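You operate a simulated robot arm through the tools that you are given. There is no shell and no other tool.

You are at the controls of a simulated robot arm. One attempt, no reset.

Task
Put things in order on the top of the work table. At the end: the orange tube (marked "SEAL") from the top of the work table stands on top of the orange battery; the cream can (marked "OIL") from the top of the work table stands where the orange tube stood; the grey bulb from the top of the work table is on the grey glasses case; the gold fitting from the top of the work table is on the brown box (marked "FUSES"); whatever was shut is shut again. Leave all else as you found it, and nothing knocked over.

The check looks at the end state, three seconds after you hand in, the way a careful person would. Anything else that was tipped, shoved, dropped, spilled or broken makes it a failure. A push-on lid holds only when it is set on centred and level and pressed home; a screw cap is set on level and turned clockwise until tight.

Robot
A 6-joint arm with a two-finger parallel gripper, fixed in place. Base frame: the origin is at the foot of the arm, x ahead of it, y to its left, z up; the work surface is at about z = 0. Lengths are in mm, angles in degrees, forces in N, time in s.
With the tool pointing down near the work surface it reaches from about 140 to 580 mm from the base axis. Its first joint turns from -66.0 to 66.0 degrees. Payload 2.1 kg.
The tool frame sits at the grasp point between the pads (the TCP): z along the fingers, y along the line on which they close. The tips reach 30 mm beyond it. The gripper opens to 94 mm. The fingers are 28 mm wide and 10 mm thick; the gripper's body (50 by 96 mm) begins 55 mm behind the TCP.
Orientation is that of the tool frame in the base frame, as a unit quaternion [w, x, y, z]. With the fingers straight down and closing along the base's y, the tool's x points along the base's -x, its y along +y and its z along -z.

Tools
- The arm moves only by the tool drive_tool. Its argument "series" is one flat list of numbers, 7 for each row, row after row: the gripper command, from -1 (fully open) to 1 (shut), values between in proportion, then the shift along the base's x, y, z in mm, then the turn, a rotation vector about the base's x, y, z in degrees. In form: [gripper, tx, ty, tz, wx, wy, wz, gripper, tx, ty, tz, wx, wy, wz, ...]. A call has 1 to 20 rows; each row shifts and turns the commanded pose from where the row before left it. A row lasts 0.2 s, in which the tool goes at most 50 mm and 8.6 degrees; a call with a longer step from one row to the next is refused whole, and so is a gripper value outside its range. A pose out of reach is approached as far as the arm can. The call stops where the force on the tool passes 40 N (or 10 N more than at its start, if that is more) or the arm is blocked; 0.2 s more then pass. Each finger travels about 72 mm/s and halts on what it meets, pressing with about 22 N; the grip force reading is that of the motor and also rises with nothing between the fingers. The clock runs only during rows and for 0.2 s after the last one: add rows that do not move to give the fingers time. It gives the time, the measured TCP pose, the force on the tool (base axes), the opening and the grip force at its end, in the units of the frame above (readings bear some noise), with the torque about the TCP (base axes, N m) and any sound that the robot's microphone picked up.
- Cameras (640 x 400 px; columns grow to the right, rows downward): "scene" is fixed at [77.2, -389, 493.6]; the picture's right is [0.59, -0.80, 0.00], its down [-0.44, -0.33, -0.84] and it looks along [0.67, 0.50, -0.55] (base axes); focal length 214 px, centre (320, 200). "wrist" rides on the gripper at [76, 14, -103] in the tool frame; the picture's right is [-0.18, 0.98, 0.00], its down [-0.75, -0.14, -0.64] and it looks along [-0.63, -0.12, 0.77] (tool axes); focal length 243 px, centre (320, 200).
- capture(camera): a new picture of that camera. The clock stands still meanwhile.
- pixel_to_xyz(camera, pixels): for up to 12 pixels [column, row] of the newest picture of that camera ("zoom" is the newest enlarged one), the place [x, y, z] in the base frame of the surface seen there, good to about 2 mm, but the place of the scene camera against the robot may be out by one fixed shift of up to 12 mm in any direction. The clock stands still meanwhile.
- close_up(camera, box): a new picture of the part [left, top, right, bottom] of that camera's present view, enlarged. The clock stands still meanwhile.
- job_done(): hands the job in; it is judged then, once.

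Unless the task says otherwise, let go and move clear before handing in.

The tools are called after "Request:" by a JSON object that holds its "method" and its "body". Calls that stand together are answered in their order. drive_tool: Moves the arm, as the interface text tells. Its arguments: {"type":"object","properties":{"series":{"type":"array","items":{"type":"number"}}},"required":["series"]} The other tools are called the same way: capture (camera) takes a picture; pixel_to_xyz (camera, pixels) gives the place of the surface under pixels of a picture; close_up (camera, box) takes an enlarged picture of a part of a camera's view; job_done () hands the job in.

At the start:

```text
time_s: 0.0
tool_pos: [305.2, -147.7, 378.6]
orientation: [0.002, 0.0, 1.0, 0.001]
wrist_force: [0.6, 0.0, -0.5]
torque: [0.02, 0.03, -0.02]
opening: 94.1
finger_force: 0.0
```

scene: 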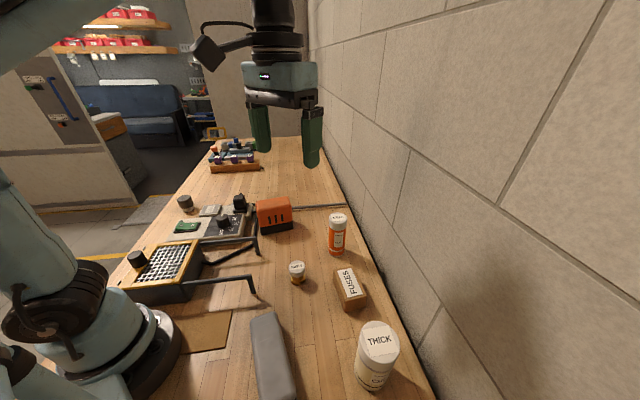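
wrist: 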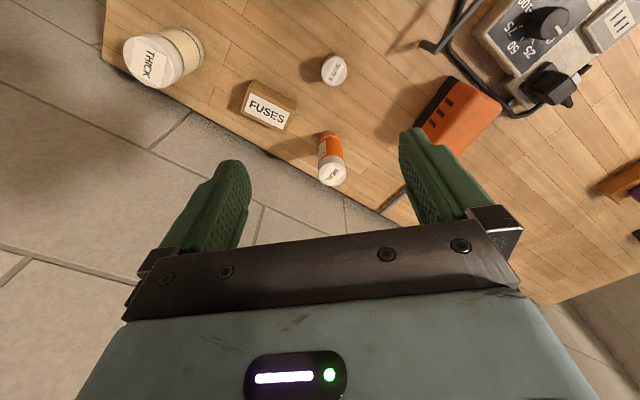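

The scene picture shows an orange tube near (338,232), an orange battery-like block near (274,215), a small capped jar at (297,270), a FUSES box at (350,288), a big THICK can at (375,350) and a grey case at (268,355). I will look closer before moving.

Request:
{"method": "close_up", "body": {"camera": "scene", "box": [240, 180, 400, 300]}}

Request:
{"method": "close_up", "body": {"camera": "scene", "box": [220, 260, 420, 400]}}

Request:
{"method": "close_up", "body": {"camera": "scene", "box": [110, 130, 280, 300]}}

Request:
{"method": "close_up", "body": {"camera": "wrist", "box": [100, 0, 420, 200]}}

Request:
{"method": "close_up", "body": {"camera": "wrist", "box": [380, 0, 640, 200]}}

```text
3.33 times, centred on (320, 240) of scene
```

zoom: 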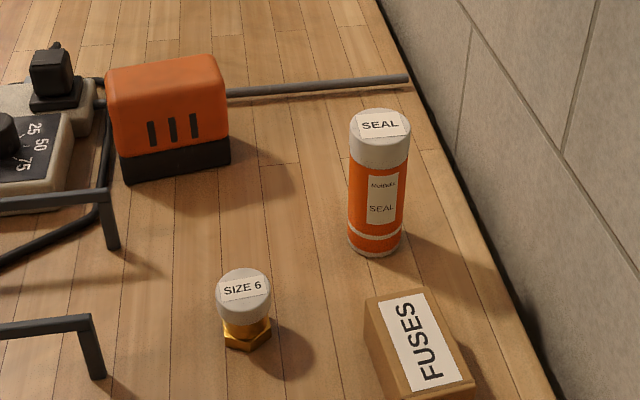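

```text
2.86 times, centred on (320, 330) of scene
```

zoom: 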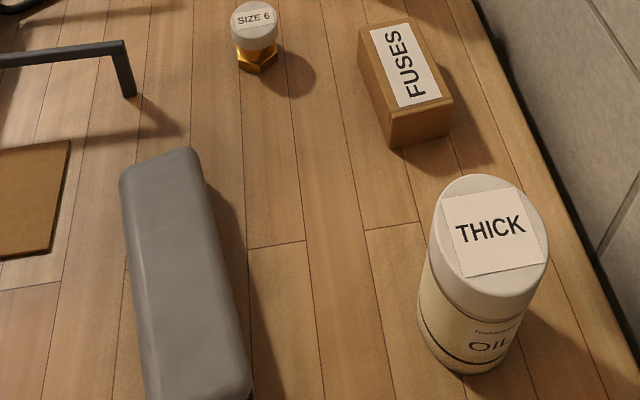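

```text
2.35 times, centred on (195, 215) of scene
```

zoom: 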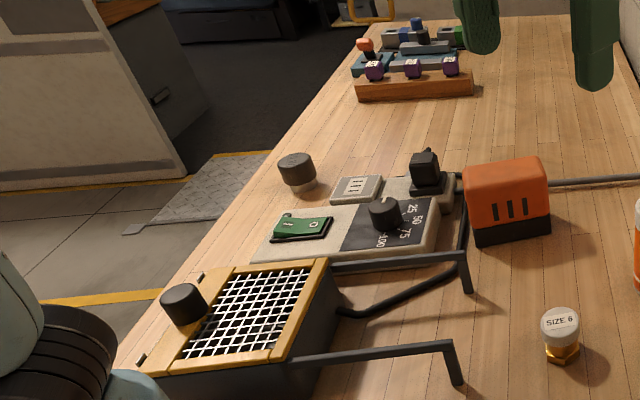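

```text
2.00 times, centred on (260, 100) of wrist
```

zoom: 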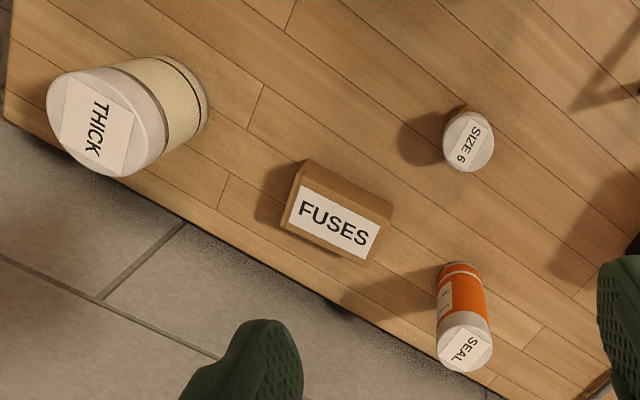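

```text
2.00 times, centred on (510, 100) of wrist
```

zoom: 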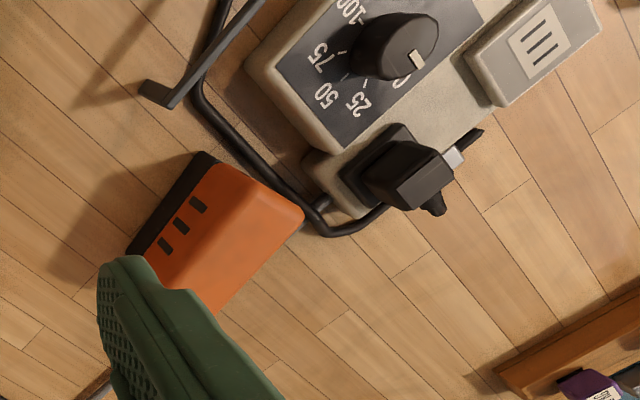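

The grey bulb is not yet certain: the dark-topped item at (186,203) and the knob at (137,258) are candidates. I will enlarge those.

Request:
{"method": "close_up", "body": {"camera": "scene", "box": [165, 180, 265, 245]}}

Request:
{"method": "close_up", "body": {"camera": "scene", "box": [110, 230, 270, 330]}}

Request:
{"method": "close_up", "body": {"camera": "scene", "box": [195, 130, 275, 180]}}

Request:
{"method": "close_up", "body": {"camera": "scene", "box": [40, 0, 260, 140]}}

```text
6.15 times, centred on (215, 212) of scene
```

zoom: 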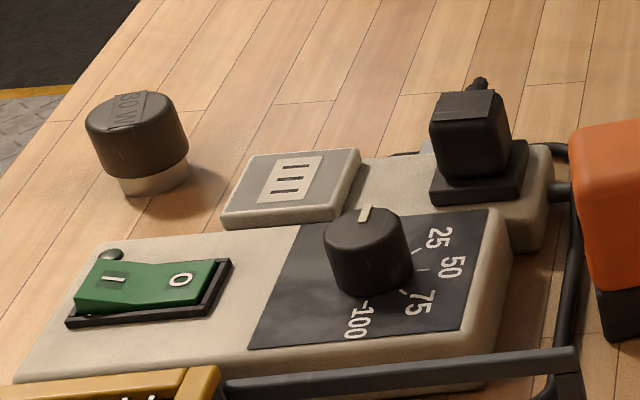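

```text
4.00 times, centred on (190, 280) of scene
```

zoom: 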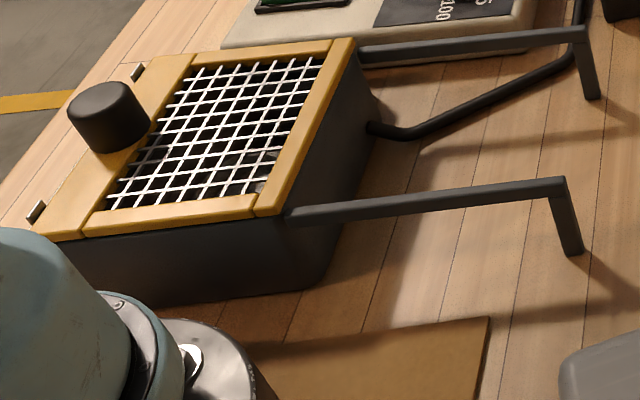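

```text
8.00 times, centred on (235, 155) of scene
```

zoom: 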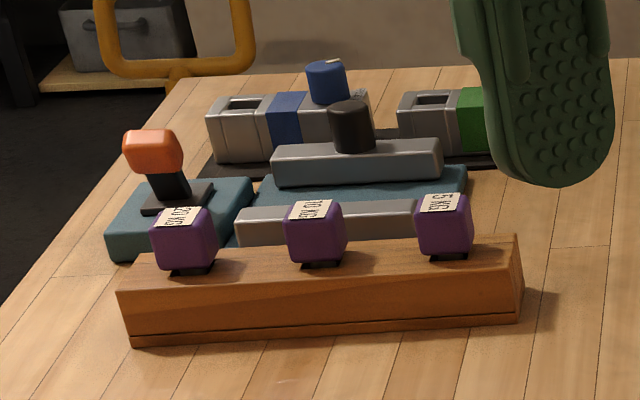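

```text
2.86 times, centred on (150, 70) of scene
```

zoom: 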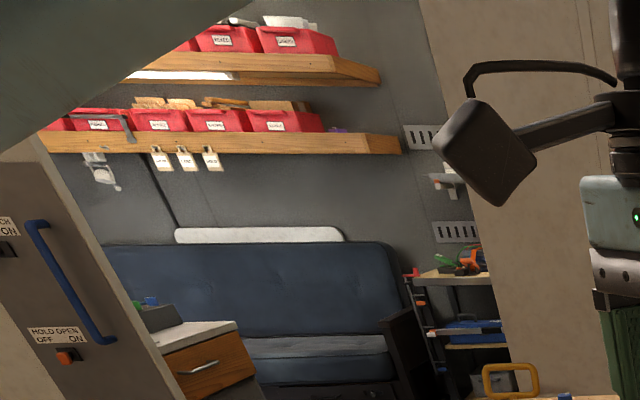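

The item at (186,203) bears "30 W" on a dark top, which fits a bulb. I will zoom on it and on the mesh of the yellow-framed device at (165,262) to see whether anything lies inside.

Request:
{"method": "close_up", "body": {"camera": "scene", "box": [170, 188, 206, 218]}}

Request:
{"method": "close_up", "body": {"camera": "scene", "box": [115, 235, 205, 295]}}

Request:
{"method": "pixel_to_xyz", "body": {"camera": "scene", "pixels": [[186, 198], [187, 210], [137, 258], [170, 262], [274, 204], [338, 218], [297, 266], [350, 282], [378, 340], [265, 325], [275, 385], [223, 225]]}}

```text
13.33 times, centred on (188, 203) of scene
```

zoom: 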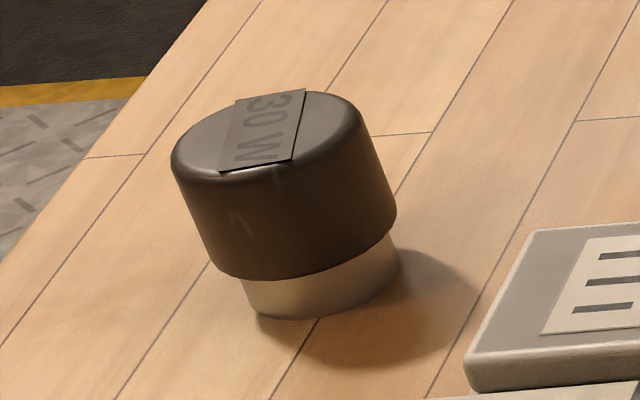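

```text
6.67 times, centred on (160, 265) of scene
```

zoom: 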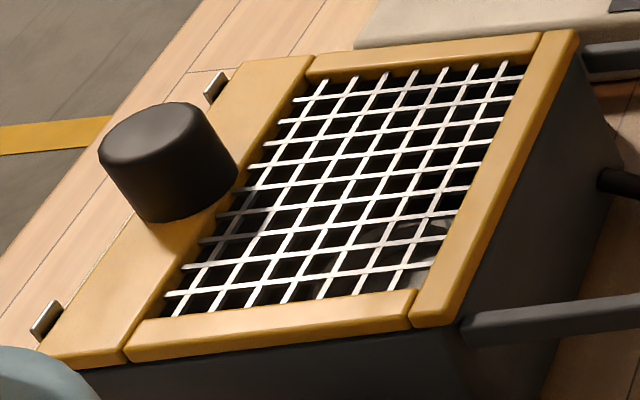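

```text
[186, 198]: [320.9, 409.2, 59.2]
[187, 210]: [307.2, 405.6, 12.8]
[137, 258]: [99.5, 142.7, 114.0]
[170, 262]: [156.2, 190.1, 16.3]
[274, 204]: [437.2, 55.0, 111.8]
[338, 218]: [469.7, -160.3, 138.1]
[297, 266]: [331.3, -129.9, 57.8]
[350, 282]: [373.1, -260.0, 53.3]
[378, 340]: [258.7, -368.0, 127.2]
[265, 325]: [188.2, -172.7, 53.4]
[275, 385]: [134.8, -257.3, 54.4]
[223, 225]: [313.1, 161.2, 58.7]
```

The mesh box at (165,262) is hollow and something pale shows through near (176,270). I'll magnify that and measure it.

Request:
{"method": "close_up", "body": {"camera": "scene", "box": [150, 252, 200, 284]}}

Request:
{"method": "pixel_to_xyz", "body": {"camera": "zoom", "pixels": [[320, 200], [400, 220], [440, 240], [420, 270], [380, 300], [300, 250], [200, 250], [250, 150], [350, 150], [450, 200], [480, 130], [150, 300]]}}

```text
12.50 times, centred on (175, 268) of scene
```

zoom: 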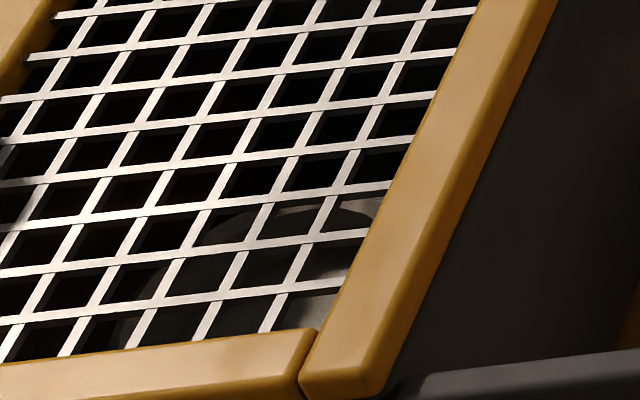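

```text
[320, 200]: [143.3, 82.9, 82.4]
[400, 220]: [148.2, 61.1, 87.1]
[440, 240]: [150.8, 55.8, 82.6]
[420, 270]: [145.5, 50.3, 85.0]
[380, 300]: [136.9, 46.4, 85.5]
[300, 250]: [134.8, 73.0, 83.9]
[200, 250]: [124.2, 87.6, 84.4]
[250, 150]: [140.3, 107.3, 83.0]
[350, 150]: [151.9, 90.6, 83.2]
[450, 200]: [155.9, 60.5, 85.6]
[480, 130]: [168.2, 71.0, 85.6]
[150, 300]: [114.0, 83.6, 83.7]
```

Through the mesh there is a rounded object (zoom about (230,225) to (340,260)). I'll measure depth at the mesh gaps.

Request:
{"method": "pixel_to_xyz", "body": {"camera": "zoom", "pixels": [[225, 228], [285, 221], [350, 213], [195, 272], [265, 268], [325, 260], [165, 325], [235, 315], [300, 308], [160, 236], [320, 130], [255, 180]]}}

```text
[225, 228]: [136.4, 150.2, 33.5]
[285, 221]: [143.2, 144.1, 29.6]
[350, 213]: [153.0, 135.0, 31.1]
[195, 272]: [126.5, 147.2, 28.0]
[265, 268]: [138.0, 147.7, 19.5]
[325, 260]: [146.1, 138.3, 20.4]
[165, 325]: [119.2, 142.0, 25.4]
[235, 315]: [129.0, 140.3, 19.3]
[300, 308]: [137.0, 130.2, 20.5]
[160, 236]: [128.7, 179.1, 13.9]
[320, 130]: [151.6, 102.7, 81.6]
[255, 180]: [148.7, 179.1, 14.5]
```

The box's inside holds a shallow round shape (z about 20–33, floor 14), perhaps part of the machine. I'll measure the visible objects with the wrist camera to get the scene camera's shift.

Request:
{"method": "pixel_to_xyz", "body": {"camera": "wrist", "pixels": [[145, 65], [333, 68], [331, 175], [267, 110], [470, 110], [540, 25], [185, 50], [330, 145], [247, 95], [292, 122], [243, 117], [285, 132]]}}

Request:
{"method": "capture", "body": {"camera": "wrist"}}

```text
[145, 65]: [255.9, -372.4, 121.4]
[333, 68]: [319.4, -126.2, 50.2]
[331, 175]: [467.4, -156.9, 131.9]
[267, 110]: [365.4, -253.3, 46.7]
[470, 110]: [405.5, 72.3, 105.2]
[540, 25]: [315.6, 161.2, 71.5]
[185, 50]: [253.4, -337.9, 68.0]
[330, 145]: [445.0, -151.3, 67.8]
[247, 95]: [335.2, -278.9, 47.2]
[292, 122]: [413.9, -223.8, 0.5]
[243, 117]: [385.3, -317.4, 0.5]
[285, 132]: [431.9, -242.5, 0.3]
```

```text
taken
```

wrist: 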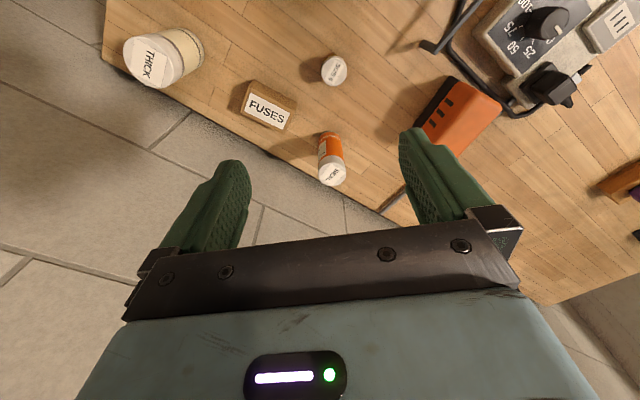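

The scene camera reads about 6 mm higher than the wrist camera (e.g. tube top z 138 against 132). Next I'll measure the wall and table edge, and enlarge the tube and can to see where their caps end.

Request:
{"method": "pixel_to_xyz", "body": {"camera": "scene", "pixels": [[330, 140], [350, 200], [370, 230], [390, 262], [420, 320], [440, 380], [360, 215], [380, 270], [400, 330], [420, 390], [330, 180], [310, 150]]}}

Request:
{"method": "close_up", "body": {"camera": "scene", "box": [315, 200, 375, 260]}}

Request:
{"method": "close_up", "body": {"camera": "scene", "box": [345, 310, 425, 400]}}

Request:
{"method": "close_up", "body": {"camera": "wrist", "box": [110, 10, 230, 100]}}

Request:
{"method": "close_up", "body": {"camera": "wrist", "box": [290, 40, 380, 200]}}

```text
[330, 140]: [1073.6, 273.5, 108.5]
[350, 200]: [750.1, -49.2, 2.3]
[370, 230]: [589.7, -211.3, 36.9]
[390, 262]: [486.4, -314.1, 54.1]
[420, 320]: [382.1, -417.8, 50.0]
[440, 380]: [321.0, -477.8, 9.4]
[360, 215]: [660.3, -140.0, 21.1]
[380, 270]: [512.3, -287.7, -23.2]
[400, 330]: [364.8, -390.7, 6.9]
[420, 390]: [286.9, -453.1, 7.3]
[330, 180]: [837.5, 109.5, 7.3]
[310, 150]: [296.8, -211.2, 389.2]
```

```text
6.67 times, centred on (345, 230) of scene
```

zoom: 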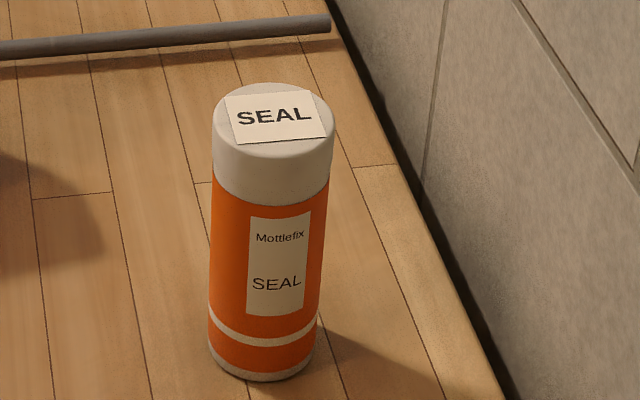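

```text
4.44 times, centred on (385, 355) of scene
```

zoom: 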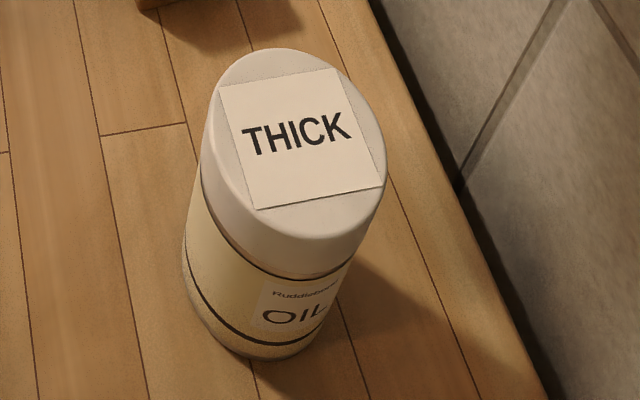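

```text
4.44 times, centred on (170, 55) of wrist
```

zoom: 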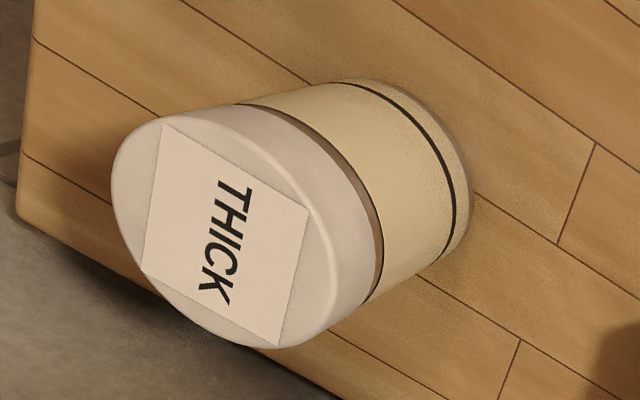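

```text
2.50 times, centred on (335, 120) of wrist
```

zoom: 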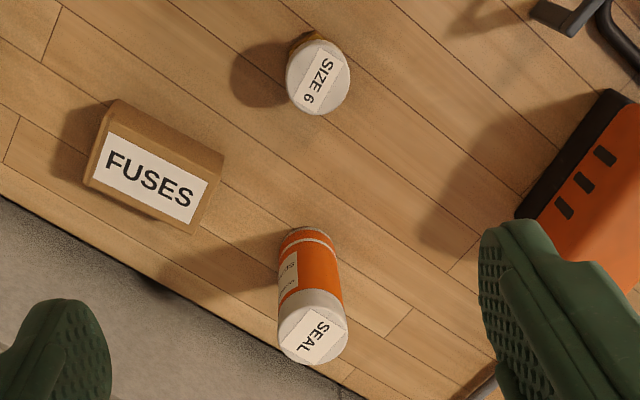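

The wall runs along x − y ≈ 800, so about 120 mm separates it from the tube and the can. I'll move the tool to about (400, 0, 350) so the wrist camera looks nearly straight down on the battery, tube and fitting.

Request:
{"method": "drive_tool", "body": {"series": [-1, 23.75, 37, -7.25, 0, 0, 0, -1, 23.75, 37, -7.25, 0, 0, 0, -1, 23.75, 37, -7.25, 0, 0, 0, -1, 23.75, 37, -7.25, 0, 0, 0, -1, 0, 0, 0, 0, 0, 0]}}

Request:
{"method": "capture", "body": {"camera": "wrist"}}

Request:
{"method": "close_up", "body": {"camera": "wrist", "box": [160, 0, 480, 200]}}

```text
time_s: 1.2
tool_pos: [397.5, -0.4, 350.0]
orientation: [0.002, 0.0, 1.0, 0.001]
wrist_force: [0.3, -0.3, -0.6]
torque: [0.0, 0.04, 0.0]
opening: 93.9
finger_force: 0.0
```

```text
taken
```

wrist: 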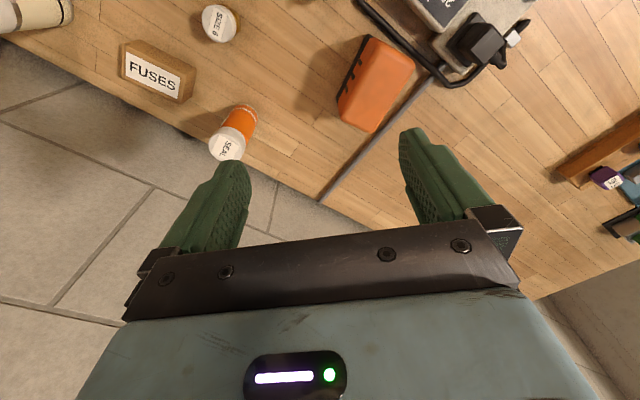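

```text
2.00 times, centred on (320, 100) of wrist
```

zoom: 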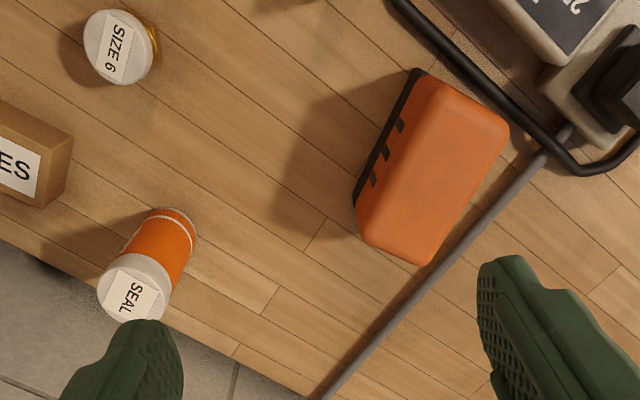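

The zoom shows the battery's top (corners near zoom (425,82), (508,125), (430,262), (362,232)). I'll measure those, and the rim of the tube's cap.

Request:
{"method": "pixel_to_xyz", "body": {"camera": "zoom", "pixels": [[428, 85], [503, 125], [430, 258], [365, 228], [435, 170], [470, 190], [395, 160], [450, 95], [400, 248], [467, 102], [380, 190], [490, 150]]}}

Request:
{"method": "pixel_to_xyz", "body": {"camera": "zoom", "pixels": [[101, 285], [130, 256], [166, 290], [110, 310], [135, 290], [195, 235], [165, 210], [180, 220], [150, 235], [185, 255], [140, 250], [175, 280]]}}

```text
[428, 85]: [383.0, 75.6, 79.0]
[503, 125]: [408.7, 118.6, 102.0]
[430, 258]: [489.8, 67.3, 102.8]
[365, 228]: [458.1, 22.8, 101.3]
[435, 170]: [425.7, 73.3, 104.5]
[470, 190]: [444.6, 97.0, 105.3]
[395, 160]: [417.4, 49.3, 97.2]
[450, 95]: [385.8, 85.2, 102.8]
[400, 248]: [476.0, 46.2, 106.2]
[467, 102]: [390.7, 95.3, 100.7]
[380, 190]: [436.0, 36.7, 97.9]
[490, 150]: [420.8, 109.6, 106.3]
```

```text
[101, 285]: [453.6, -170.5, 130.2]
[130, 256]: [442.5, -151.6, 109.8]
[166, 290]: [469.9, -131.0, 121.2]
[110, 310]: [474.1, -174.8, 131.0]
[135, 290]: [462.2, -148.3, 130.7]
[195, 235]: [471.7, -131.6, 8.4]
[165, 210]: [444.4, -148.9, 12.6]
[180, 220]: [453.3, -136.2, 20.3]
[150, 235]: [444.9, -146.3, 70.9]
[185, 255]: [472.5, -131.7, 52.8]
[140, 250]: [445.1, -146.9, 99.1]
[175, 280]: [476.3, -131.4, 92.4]
```

The battery's top is about 96 × 50 mm at z ≈ 105, centred near (436, 72), long side at about −33°. I'll zoom closer for a more exact outline.

Request:
{"method": "close_up", "body": {"camera": "wrist", "box": [320, 25, 432, 140]}}

Request:
{"method": "pixel_to_xyz", "body": {"camera": "zoom", "pixels": [[320, 200], [330, 200], [300, 200], [280, 200], [260, 200], [250, 200], [360, 200], [380, 200], [400, 200], [420, 200], [430, 200], [440, 200]]}}

```text
3.48 times, centred on (376, 82) of wrist
```

zoom: 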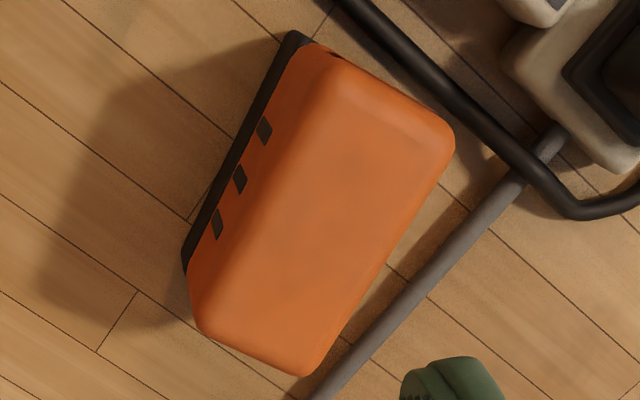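

```text
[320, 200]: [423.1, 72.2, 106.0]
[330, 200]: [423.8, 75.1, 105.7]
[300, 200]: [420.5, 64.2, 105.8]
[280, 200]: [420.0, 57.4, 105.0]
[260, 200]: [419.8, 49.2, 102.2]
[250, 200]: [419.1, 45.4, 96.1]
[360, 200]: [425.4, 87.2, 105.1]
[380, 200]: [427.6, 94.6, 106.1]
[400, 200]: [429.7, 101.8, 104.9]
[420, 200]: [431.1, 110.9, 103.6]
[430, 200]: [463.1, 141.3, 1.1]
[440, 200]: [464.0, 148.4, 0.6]
```

The battery's top spans roughly 60 mm across along row 200. I'll sample along its long axis and across near each end to fix the centre.

Request:
{"method": "pixel_to_xyz", "body": {"camera": "zoom", "pixels": [[390, 82], [386, 90], [380, 100], [370, 120], [262, 330], [255, 345], [252, 352], [248, 358], [330, 75], [325, 85], [440, 165], [448, 155]]}}

Request:
{"method": "pixel_to_xyz", "body": {"camera": "zoom", "pixels": [[340, 335], [335, 335], [325, 335], [225, 280], [215, 280], [205, 280], [200, 280], [195, 280], [300, 370], [310, 360], [205, 335], [212, 320]]}}

```text
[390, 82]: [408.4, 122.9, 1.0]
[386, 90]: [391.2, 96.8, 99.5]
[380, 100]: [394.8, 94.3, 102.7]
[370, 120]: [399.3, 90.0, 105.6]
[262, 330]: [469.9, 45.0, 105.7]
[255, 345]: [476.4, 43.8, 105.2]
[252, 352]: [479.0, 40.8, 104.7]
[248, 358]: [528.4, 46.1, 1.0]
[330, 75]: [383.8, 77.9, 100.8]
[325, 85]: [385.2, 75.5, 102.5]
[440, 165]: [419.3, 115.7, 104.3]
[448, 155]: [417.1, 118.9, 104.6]
```

```text
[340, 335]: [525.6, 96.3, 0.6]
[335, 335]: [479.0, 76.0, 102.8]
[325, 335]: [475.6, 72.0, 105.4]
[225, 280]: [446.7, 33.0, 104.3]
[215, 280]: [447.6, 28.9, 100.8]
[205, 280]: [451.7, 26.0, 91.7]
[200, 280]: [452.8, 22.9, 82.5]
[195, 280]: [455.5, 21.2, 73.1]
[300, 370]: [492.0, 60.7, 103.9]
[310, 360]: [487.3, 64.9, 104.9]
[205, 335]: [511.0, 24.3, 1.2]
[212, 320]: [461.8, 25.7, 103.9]
```

The battery's top centre works out to (436, 70.7) with top z ≈ 105.3, about 106 × 63 mm. Now I'll zoom on the tube to fix its axis.

Request:
{"method": "close_up", "body": {"camera": "wrist", "box": [200, 95, 270, 165]}}

Request:
{"method": "pixel_to_xyz", "body": {"camera": "zoom", "pixels": [[200, 300], [180, 260], [230, 250], [260, 290], [230, 350], [160, 330], [350, 100], [300, 70], [270, 170], [370, 150], [330, 220], [240, 200]]}}

```text
5.71 times, centred on (235, 130) of wrist
```

zoom: 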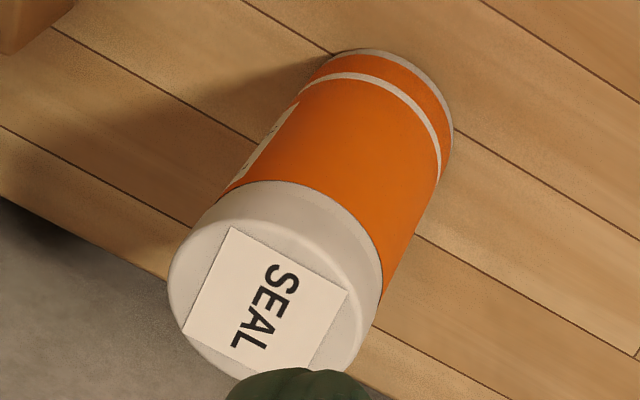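

```text
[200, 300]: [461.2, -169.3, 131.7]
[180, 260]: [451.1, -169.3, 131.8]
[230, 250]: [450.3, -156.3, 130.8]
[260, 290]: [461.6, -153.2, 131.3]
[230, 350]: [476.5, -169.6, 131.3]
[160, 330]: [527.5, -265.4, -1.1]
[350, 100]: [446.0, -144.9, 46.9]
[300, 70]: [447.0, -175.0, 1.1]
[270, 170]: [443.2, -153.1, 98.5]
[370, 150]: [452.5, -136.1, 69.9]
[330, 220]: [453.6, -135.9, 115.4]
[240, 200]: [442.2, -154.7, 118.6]
```

The tube's cap centre is about (466, −153.5), radius ≈ 22, height 131. I'll move above it and stop at z = 200 (tips at 170, well above the cap).

Request:
{"method": "drive_tool", "body": {"series": [-1, 16.45, -38.45, 0, 0, 0, 0, -1, 16.45, -38.45, 0, 0, 0, 0, -1, 16.45, -38.45, 0, 0, 0, 0, -1, 16.45, -38.45, 0, 0, 0, 0, -1, 0, 0, -37.4, 0, 0, 0, -1, 0, 0, -37.4, 0, 0, 0, -1, 0, 0, -37.4, 0, 0, 0, -1, 0, 0, -37.4, 0, 0, 0, -1, 0, 0, 0, 0, 0, 0, -1, 0, 0, 0, 0, 0, 0]}}

Request:
{"method": "capture", "body": {"camera": "wrist"}}

Request:
{"method": "capture", "body": {"camera": "scene"}}

```text
time_s: 3.4
tool_pos: [442.2, -143.6, 193.6]
orientation: [0.002, 0.0, 1.0, 0.0]
wrist_force: [0.6, 0.2, -0.1]
torque: [-0.01, 0.0, -0.01]
opening: 93.9
finger_force: 0.2
out of reach, approached as far as the arm can: row 4
```

```text
taken
```

wrist: 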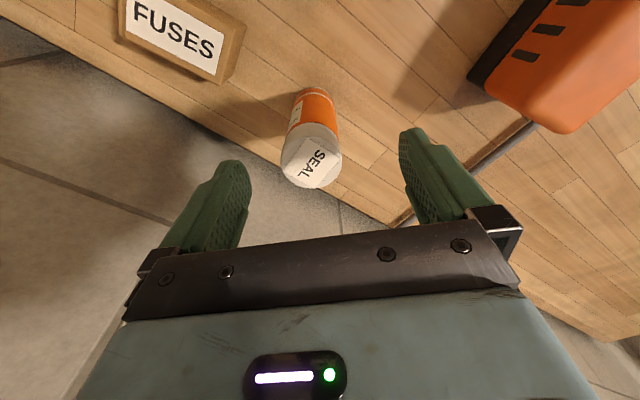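

```text
taken
```

scene: 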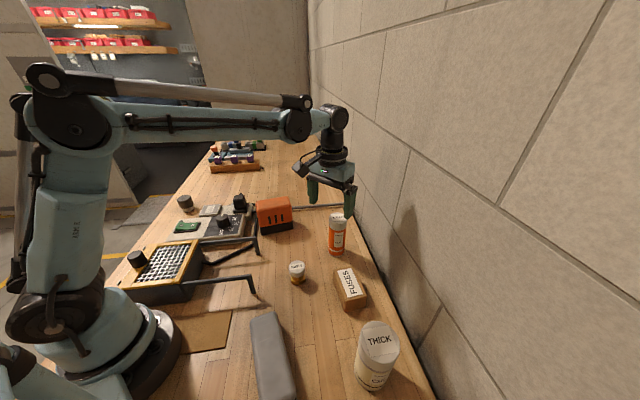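

The last lateral row at z = 350 was beyond reach, so the tool is at (442, −144, 194), still above the tube. I'll shift to (466, −153.5, 180) and re-check.

Request:
{"method": "drive_tool", "body": {"series": [-1, 23.8, -9.9, -13.6, 0, 0, 0, -1, 0, 0, 0, 0, 0, 0, -1, 0, 0, 0, 0, 0, 0]}}

Request:
{"method": "capture", "body": {"camera": "wrist"}}

```text
time_s: 4.2
tool_pos: [467.8, -155.3, 179.0]
orientation: [0.001, 0.0, 1.0, 0.001]
wrist_force: [0.2, 1.0, -0.1]
torque: [0.0, -0.03, -0.02]
opening: 94.1
finger_force: 0.1
```

```text
taken
```

wrist: 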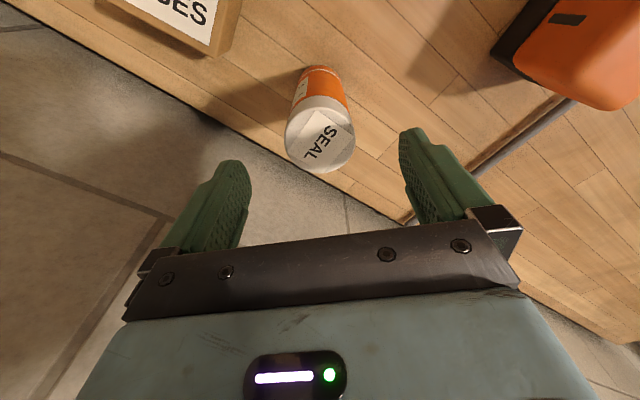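

The tool reads (467.8, −155.3, 179) and the cap sits between the fingers at (320,138). I'll verify the cap's coordinates from here.

Request:
{"method": "pixel_to_xyz", "body": {"camera": "wrist", "pixels": [[320, 140], [288, 140], [352, 140], [320, 108], [320, 168], [300, 120], [340, 120], [302, 85], [345, 85], [320, 80]]}}

```text
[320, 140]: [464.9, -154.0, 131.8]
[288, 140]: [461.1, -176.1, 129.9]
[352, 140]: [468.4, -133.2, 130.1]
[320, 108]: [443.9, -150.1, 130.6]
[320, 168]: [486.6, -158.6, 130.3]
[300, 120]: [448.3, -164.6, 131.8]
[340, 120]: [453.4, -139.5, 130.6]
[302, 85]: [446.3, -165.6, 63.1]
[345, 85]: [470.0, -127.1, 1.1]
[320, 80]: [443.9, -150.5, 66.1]
```

The cap's rim gives a centre of (465, −154.5) and radius 22. I'll correct by (−2.5, +0.8) and descend to z = 85 with fingers open, then check force.

Request:
{"method": "drive_tool", "body": {"series": [-1, -2.5, 0.8, 0, 0, 0, 0, -1, 0, 0, -24, 0, 0, 0, -1, 0, 0, -24, 0, 0, 0, -1, 0, 0, -24, 0, 0, 0, -1, 0, 0, -22, 0, 0, 0, -1, 0, 0, 0, 0, 0, 0]}}

```text
time_s: 5.6
tool_pos: [463.9, -154.5, 81.7]
orientation: [0.001, 0.0, 1.0, 0.001]
wrist_force: [0.5, -0.5, 0.3]
torque: [0.04, 0.01, -0.02]
opening: 94.3
finger_force: 0.0
```

The tool is at z = 81.7 with no contact. I'll close on the tube.

Request:
{"method": "drive_tool", "body": {"series": [0, 0, 0, 0, 0, 0, 0, 1, 0, 0, 0, 0, 0, 0, 1, 0, 0, 0, 0, 0, 0, 1, 0, 0, 0, 0, 0, 0, 1, 0, 0, 0, 0, 0, 0]}}

```text
time_s: 6.8
tool_pos: [463.8, -154.8, 82.7]
orientation: [0.002, 0.0, 1.0, 0.001]
wrist_force: [0.1, -0.5, -0.3]
torque: [-0.01, -0.02, 0.02]
opening: 50.8
finger_force: 22.1
```

The fingers stopped at 50.8 mm with 22 N, a bit wider than the 44 mm I measured. I'll look before lifting.

Request:
{"method": "capture", "body": {"camera": "wrist"}}

Request:
{"method": "close_up", "body": {"camera": "scene", "box": [280, 160, 400, 270]}}

```text
taken
```

wrist: 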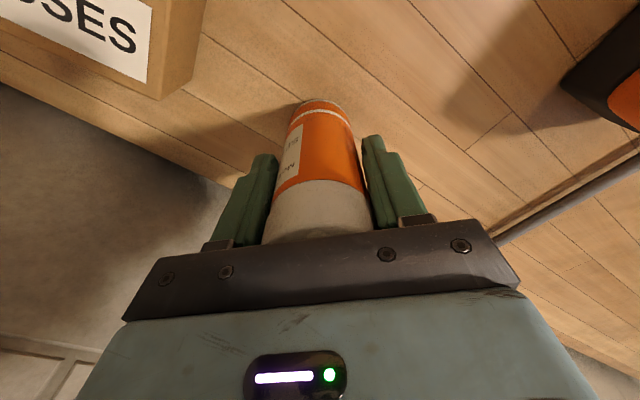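

```text
3.64 times, centred on (340, 215) of scene
```

zoom: 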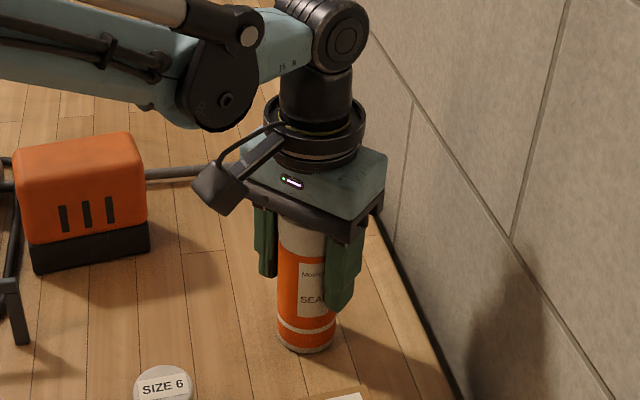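

The tube is held cleanly between both fingers. I'll lift it straight up to about z = 230 and check the load.

Request:
{"method": "drive_tool", "body": {"series": [1, 0, 0, 10, 0, 0, 0, 1, 0, 0, 20, 0, 0, 0, 1, 0, 0, 30, 0, 0, 0, 1, 0, 0, 30, 0, 0, 0, 1, 0, 0, 30, 0, 0, 0, 1, 0, 0, 28, 0, 0, 0, 1, 0, 0, 0, 0, 0, 0]}}

Request:
{"method": "capture", "body": {"camera": "scene"}}

```text
time_s: 8.4
tool_pos: [461.8, -152.5, 231.3]
orientation: [0.0, 0.0, 1.0, 0.001]
wrist_force: [1.5, 0.1, -2.1]
torque: [0.01, 0.01, 0.01]
opening: 51.0
finger_force: 22.1
```

```text
taken
```

scene: 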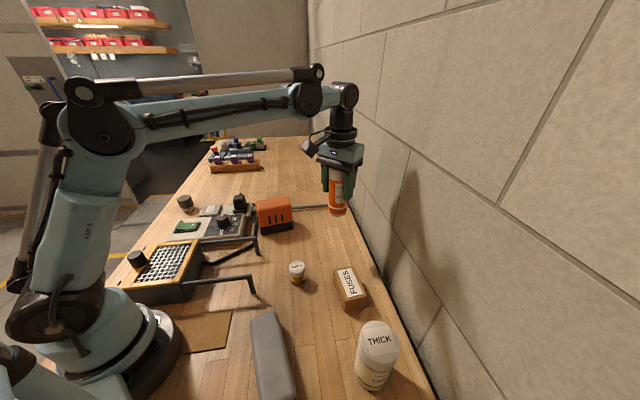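

The tube came up (about 2 N). I'll carry it at this height across to above the battery centre (435, 70.7).

Request:
{"method": "drive_tool", "body": {"series": [1, -4.5, 20, 0, 0, 0, 0, 1, -4.5, 36, 0, 0, 0, 0, 1, -4.5, 37, 0, 0, 0, 0, 1, -4.5, 37, 0, 0, 0, 0, 1, -4.5, 37, 0, 0, 0, 0, 1, -4.3, 36, 0, 0, 0, 0, 1, 0, 20.2, 0, 0, 0, 0, 1, 0, 0, 0, 0, 0, 0, 1, 0, 0, 0, 0, 0, 0]}}

Request:
{"method": "capture", "body": {"camera": "wrist"}}

Request:
{"method": "close_up", "body": {"camera": "scene", "box": [220, 130, 340, 240]}}

```text
time_s: 10.4
tool_pos: [434.9, 67.5, 232.3]
orientation: [0.002, 0.0, 1.0, 0.0]
wrist_force: [-0.3, 0.6, -3.0]
torque: [0.0, 0.02, -0.03]
opening: 50.5
finger_force: 22.6
```

```text
taken
```

wrist: 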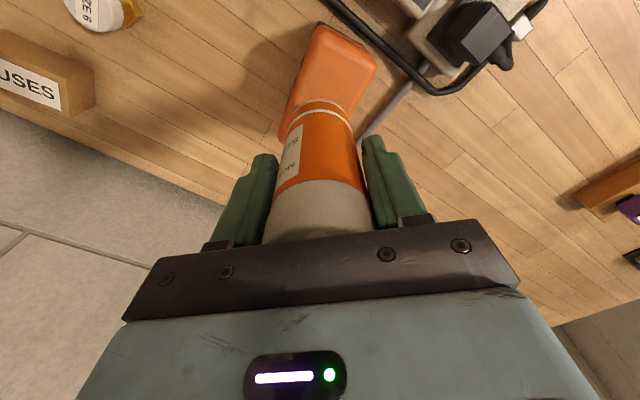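

```text
3.64 times, centred on (280, 185) of scene
```

zoom: 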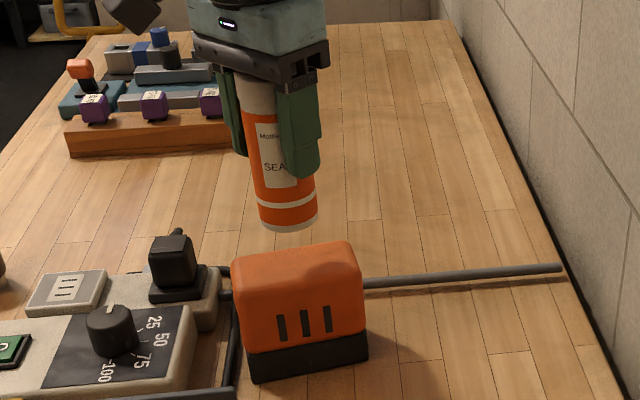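

The tube's bottom is over the battery. I'll lower to about 4 mm above its top and re-read the pose.

Request:
{"method": "drive_tool", "body": {"series": [1, 0, 2, -15, 0, 0, 0, 1, 0, 0, -15, 0, 0, 0, 1, 0, 0, -10, 0, 0, 0, 1, 0, 0, 0, 0, 0, 0, 1, 0, 0, 0, 0, 0, 0]}}

Request:
{"method": "close_up", "body": {"camera": "scene", "box": [240, 150, 310, 240]}}

Request:
{"method": "close_up", "body": {"camera": "wrist", "box": [240, 0, 420, 140]}}

```text
time_s: 11.6
tool_pos: [435.2, 71.4, 190.6]
orientation: [0.002, 0.0, 1.0, 0.001]
wrist_force: [-0.7, -0.7, -2.0]
torque: [-0.01, 0.0, 0.01]
opening: 50.8
finger_force: 21.9
```

```text
4.44 times, centred on (275, 195) of scene
```

zoom: 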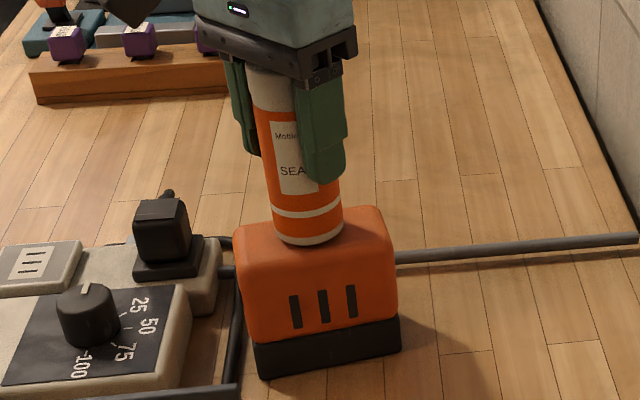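

```text
2.86 times, centred on (330, 70) of wrist
```

zoom: 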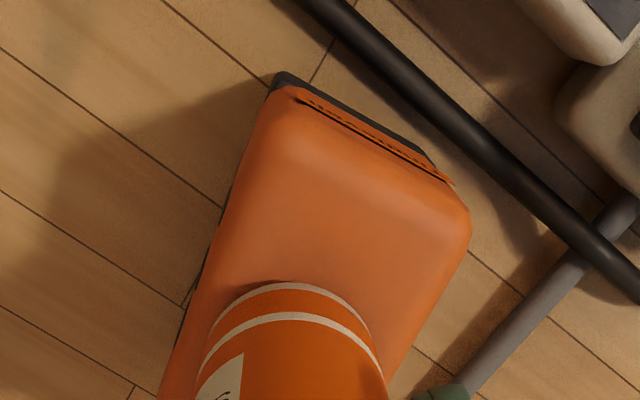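

The tube is centred over the battery and just above its top. I'll lower in 1 mm steps and watch the force.

Request:
{"method": "drive_tool", "body": {"series": [1, 0, 0, -1, 0, 0, 0, 1, 0, 0, -1, 0, 0, 0, 1, 0, 0, 0, 0, 0, 0]}}

```text
time_s: 12.4
tool_pos: [434.9, 69.8, 188.2]
orientation: [0.001, 0.0, 1.0, 0.001]
wrist_force: [0.0, -0.2, -2.9]
torque: [-0.02, -0.01, 0.0]
opening: 50.7
finger_force: 21.8
```

No contact yet (force still about −2.9 N from the tube's weight). I'll go down another 1 mm at a time.

Request:
{"method": "drive_tool", "body": {"series": [1, 0, 0, -1, 0, 0, 0, 1, 0, 0, 0, 0, 0, 0]}}

Request:
{"method": "drive_tool", "body": {"series": [1, 0, 0, -1, 0, 0, 0, 1, 0, 0, 0, 0, 0, 0]}}

```text
time_s: 13.0
tool_pos: [435.8, 70.4, 186.8]
orientation: [0.001, 0.0, 1.0, 0.0]
wrist_force: [0.3, 0.4, -3.4]
torque: [0.0, 0.0, 0.0]
opening: 50.8
finger_force: 22.1
```

```text
time_s: 13.6
tool_pos: [435.4, 69.5, 187.0]
orientation: [0.001, 0.0, 1.0, 0.001]
wrist_force: [0.6, 0.0, 1.5]
torque: [0.09, -0.08, -0.04]
opening: 50.7
finger_force: 22.2
```

The force rose from −3.4 to +1.5 N with a small torque, so the tube's base rests on the battery. I'll open the fingers and wait.

Request:
{"method": "drive_tool", "body": {"series": [-0.2, 0, 0, 0, 0, 0, 0, -0.2, 0, 0, 0, 0, 0, 0, -0.8, 0, 0, 0, 0, 0, 0, -1, 0, 0, 0, 0, 0, 0, -1, 0, 0, 0, 0, 0, 0]}}

Request:
{"method": "capture", "body": {"camera": "wrist"}}

Request:
{"method": "close_up", "body": {"camera": "scene", "box": [240, 150, 310, 240]}}

```text
time_s: 14.8
tool_pos: [436.0, 70.0, 187.9]
orientation: [0.002, 0.001, 1.0, 0.001]
wrist_force: [-0.7, -0.2, 0.0]
torque: [0.03, 0.01, -0.01]
opening: 93.9
finger_force: 0.0
```

```text
taken
```

wrist: 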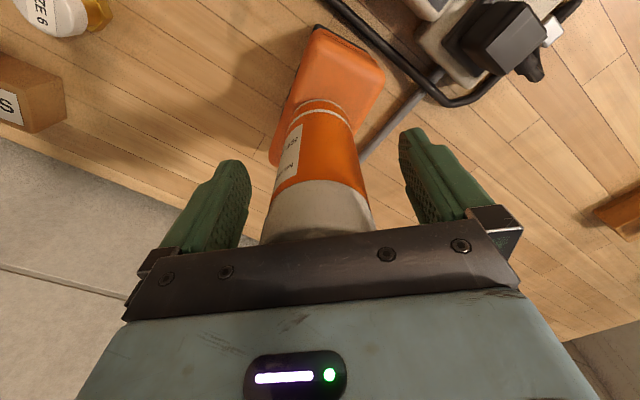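

```text
4.44 times, centred on (275, 195) of scene
```

zoom: 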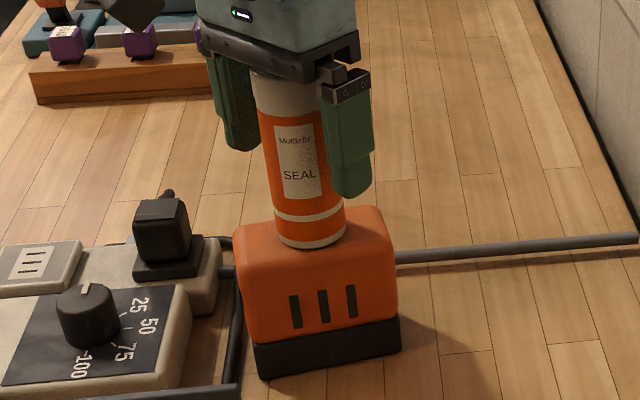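

The tube stands upright on the battery, free of the fingers. I'll rise straight up 110 mm, then travel to above the OIL can near (256, −372).

Request:
{"method": "drive_tool", "body": {"series": [-1, 0, 0, 20, 0, 0, 0, -1, 0, 0, 45, 0, 0, 0, -1, 0, 0, 45, 0, 0, 0, -1, -18, -44.2, 0, 0, 0, 0, -1, -18, -44.2, 0, 0, 0, 0, -1, -18, -44.2, 0, 0, 0, 0, -1, -18, -44.2, 0, 0, 0, 0, -1, -18, -44.2, 0, 0, 0, 0, -1, -18, -44.2, 0, 0, 0, 0, -1, -18, -44.2, 0, 0, 0, 0, -1, -18, -44.2, 0, 0, 0, 0, -1, -18, -44.2, 0, 0, 0, 0, -1, -18, -44.2, 0, 0, 0, 0, -1, 0, 0, 0, 0, 0, 0, -1, 0, 0, 0, 0, 0, 0]}}

Request:
{"method": "capture", "body": {"camera": "wrist"}}

Request:
{"method": "capture", "body": {"camera": "scene"}}

```text
time_s: 18.0
tool_pos: [257.7, -373.0, 295.1]
orientation: [0.002, 0.0, 1.0, 0.001]
wrist_force: [0.5, 0.6, 0.1]
torque: [-0.02, 0.01, 0.02]
opening: 94.1
finger_force: 0.0
```

```text
taken
```

wrist: 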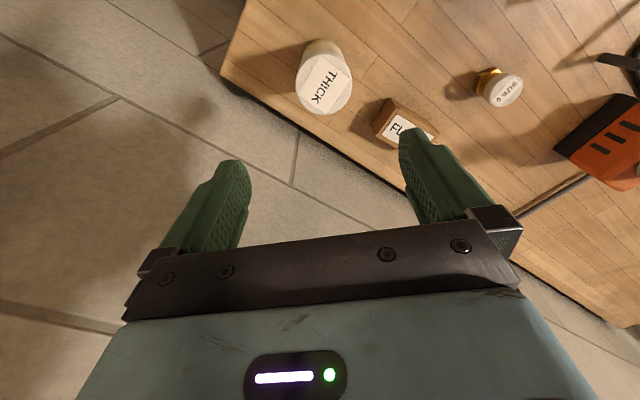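

```text
taken
```

scene: 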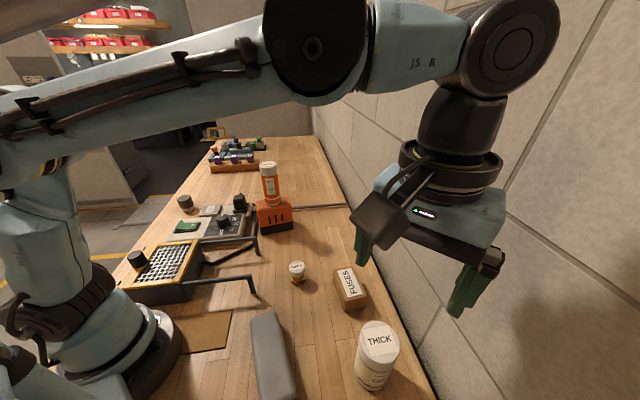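

The tube stands on the battery in the scene view (270,182). The can's lid is at about (325,85) in the wrist view; I'll measure its rim and body.

Request:
{"method": "close_up", "body": {"camera": "wrist", "box": [270, 25, 380, 130]}}

Request:
{"method": "pixel_to_xyz", "body": {"camera": "wrist", "pixels": [[323, 88], [296, 88], [350, 88], [322, 62], [324, 112], [302, 60], [340, 60], [310, 45], [335, 45], [322, 45], [300, 75], [348, 72]]}}

```text
3.81 times, centred on (325, 78) of wrist
```

zoom: 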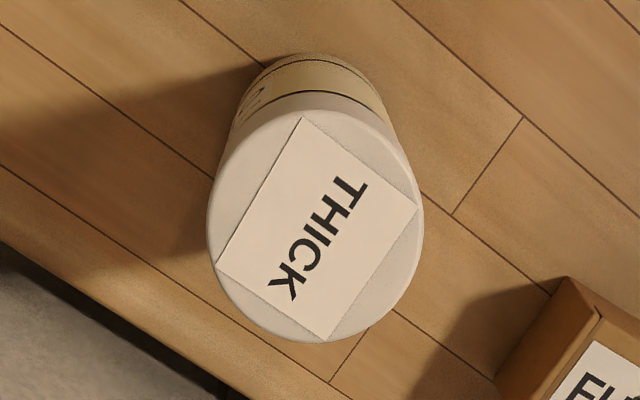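

```text
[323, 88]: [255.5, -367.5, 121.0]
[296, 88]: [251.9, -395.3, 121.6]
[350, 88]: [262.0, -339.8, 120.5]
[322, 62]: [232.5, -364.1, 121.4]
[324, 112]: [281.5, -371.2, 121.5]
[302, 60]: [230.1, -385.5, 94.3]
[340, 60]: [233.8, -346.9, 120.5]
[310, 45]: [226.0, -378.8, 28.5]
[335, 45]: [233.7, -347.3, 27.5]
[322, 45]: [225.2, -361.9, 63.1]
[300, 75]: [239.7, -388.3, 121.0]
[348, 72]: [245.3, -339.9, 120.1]
```

I'll sample rim points of the lid in the zoom for a better circle fit.

Request:
{"method": "pixel_to_xyz", "body": {"camera": "zoom", "pixels": [[212, 230], [418, 225], [316, 112], [316, 338], [245, 300], [385, 305], [240, 150], [390, 150], [316, 225], [316, 70], [265, 80], [360, 80]]}}

```text
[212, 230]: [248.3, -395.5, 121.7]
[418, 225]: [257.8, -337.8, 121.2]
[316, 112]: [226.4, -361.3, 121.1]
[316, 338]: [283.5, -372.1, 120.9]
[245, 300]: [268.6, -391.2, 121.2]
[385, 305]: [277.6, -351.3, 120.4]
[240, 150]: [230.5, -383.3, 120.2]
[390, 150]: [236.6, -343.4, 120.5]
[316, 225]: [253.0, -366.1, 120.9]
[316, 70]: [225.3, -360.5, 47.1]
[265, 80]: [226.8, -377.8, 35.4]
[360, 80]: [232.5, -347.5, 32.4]
```

The can's axis is at about (254.5, −366.7) with radius 29, height 121. I'll align over it and go down to z = 165 (tips at 135), then check.

Request:
{"method": "drive_tool", "body": {"series": [-1, -3.2, 6.3, 0, 0, 0, 0, -1, 0, 0, -43, 0, 0, 0, -1, 0, 0, -43, 0, 0, 0, -1, 0, 0, -43, 0, 0, 0, -1, 0, 0, 0, 0, 0, 0, -1, 0, 0, 0, 0, 0, 0]}}

Request:
{"method": "capture", "body": {"camera": "wrist"}}

Request:
{"method": "pixel_to_xyz", "body": {"camera": "wrist", "pixels": [[320, 140], [320, 110], [320, 100], [280, 140], [360, 140], [270, 140], [370, 140], [320, 170]]}}

```text
time_s: 19.4
tool_pos: [253.9, -366.0, 165.9]
orientation: [0.001, 0.0, 1.0, 0.001]
wrist_force: [0.1, 0.5, -0.6]
torque: [-0.03, 0.02, 0.02]
opening: 94.0
finger_force: 0.1
```

```text
taken
```

wrist: 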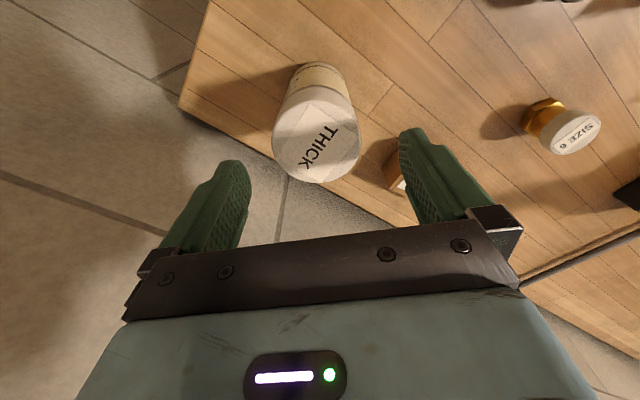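

```text
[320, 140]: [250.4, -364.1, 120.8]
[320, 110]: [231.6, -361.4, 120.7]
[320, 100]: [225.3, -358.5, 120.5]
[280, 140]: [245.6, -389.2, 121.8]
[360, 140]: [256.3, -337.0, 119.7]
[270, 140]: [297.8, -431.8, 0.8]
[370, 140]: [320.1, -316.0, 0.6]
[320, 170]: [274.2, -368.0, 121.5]
```

The lid (cols 273–361) sits between the fingers (inner edges about 250 and 400). I'll descend to z ≈ 72 and watch the force.

Request:
{"method": "drive_tool", "body": {"series": [-1, 0, 0, -24, 0, 0, 0, -1, 0, 0, -24, 0, 0, 0, -1, 0, 0, -24, 0, 0, 0, -1, 0, 0, -21.5, 0, 0, 0, -1, 0, 0, 0, 0, 0, 0]}}

```text
time_s: 20.6
tool_pos: [253.1, -365.4, 73.8]
orientation: [0.002, 0.0, 1.0, 0.001]
wrist_force: [-0.2, -0.6, -0.4]
torque: [0.01, -0.01, 0.0]
opening: 93.8
finger_force: 0.0
```

No contact on the way down; the tool is at z ≈ 73. I'll close on the can.

Request:
{"method": "drive_tool", "body": {"series": [0, 0, 0, 0, 0, 0, 0, 1, 0, 0, 0, 0, 0, 0, 1, 0, 0, 0, 0, 0, 0, 1, 0, 0, 0, 0, 0, 0, 1, 0, 0, 0, 0, 0, 0]}}

Request:
{"method": "capture", "body": {"camera": "wrist"}}

Request:
{"method": "close_up", "body": {"camera": "scene", "box": [300, 200, 460, 400]}}

```text
time_s: 21.8
tool_pos: [252.2, -366.1, 75.4]
orientation: [0.002, 0.0, 1.0, 0.0]
wrist_force: [1.1, -1.6, -0.1]
torque: [0.01, -0.02, -0.02]
opening: 61.8
finger_force: 21.8
```

```text
taken
```

wrist: 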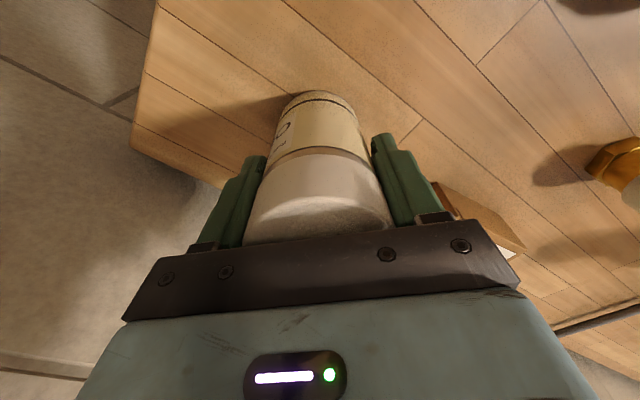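

```text
2.00 times, centred on (380, 300) of scene
```

zoom: 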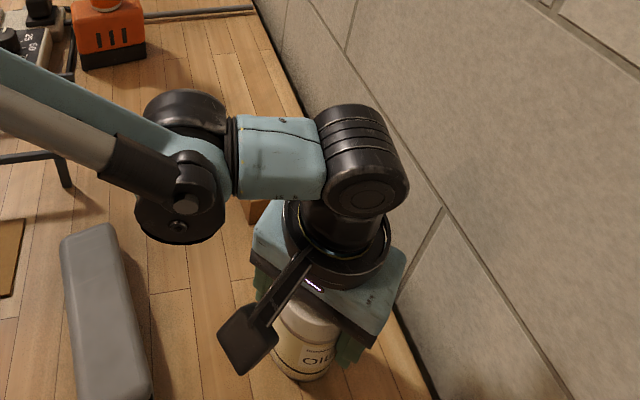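

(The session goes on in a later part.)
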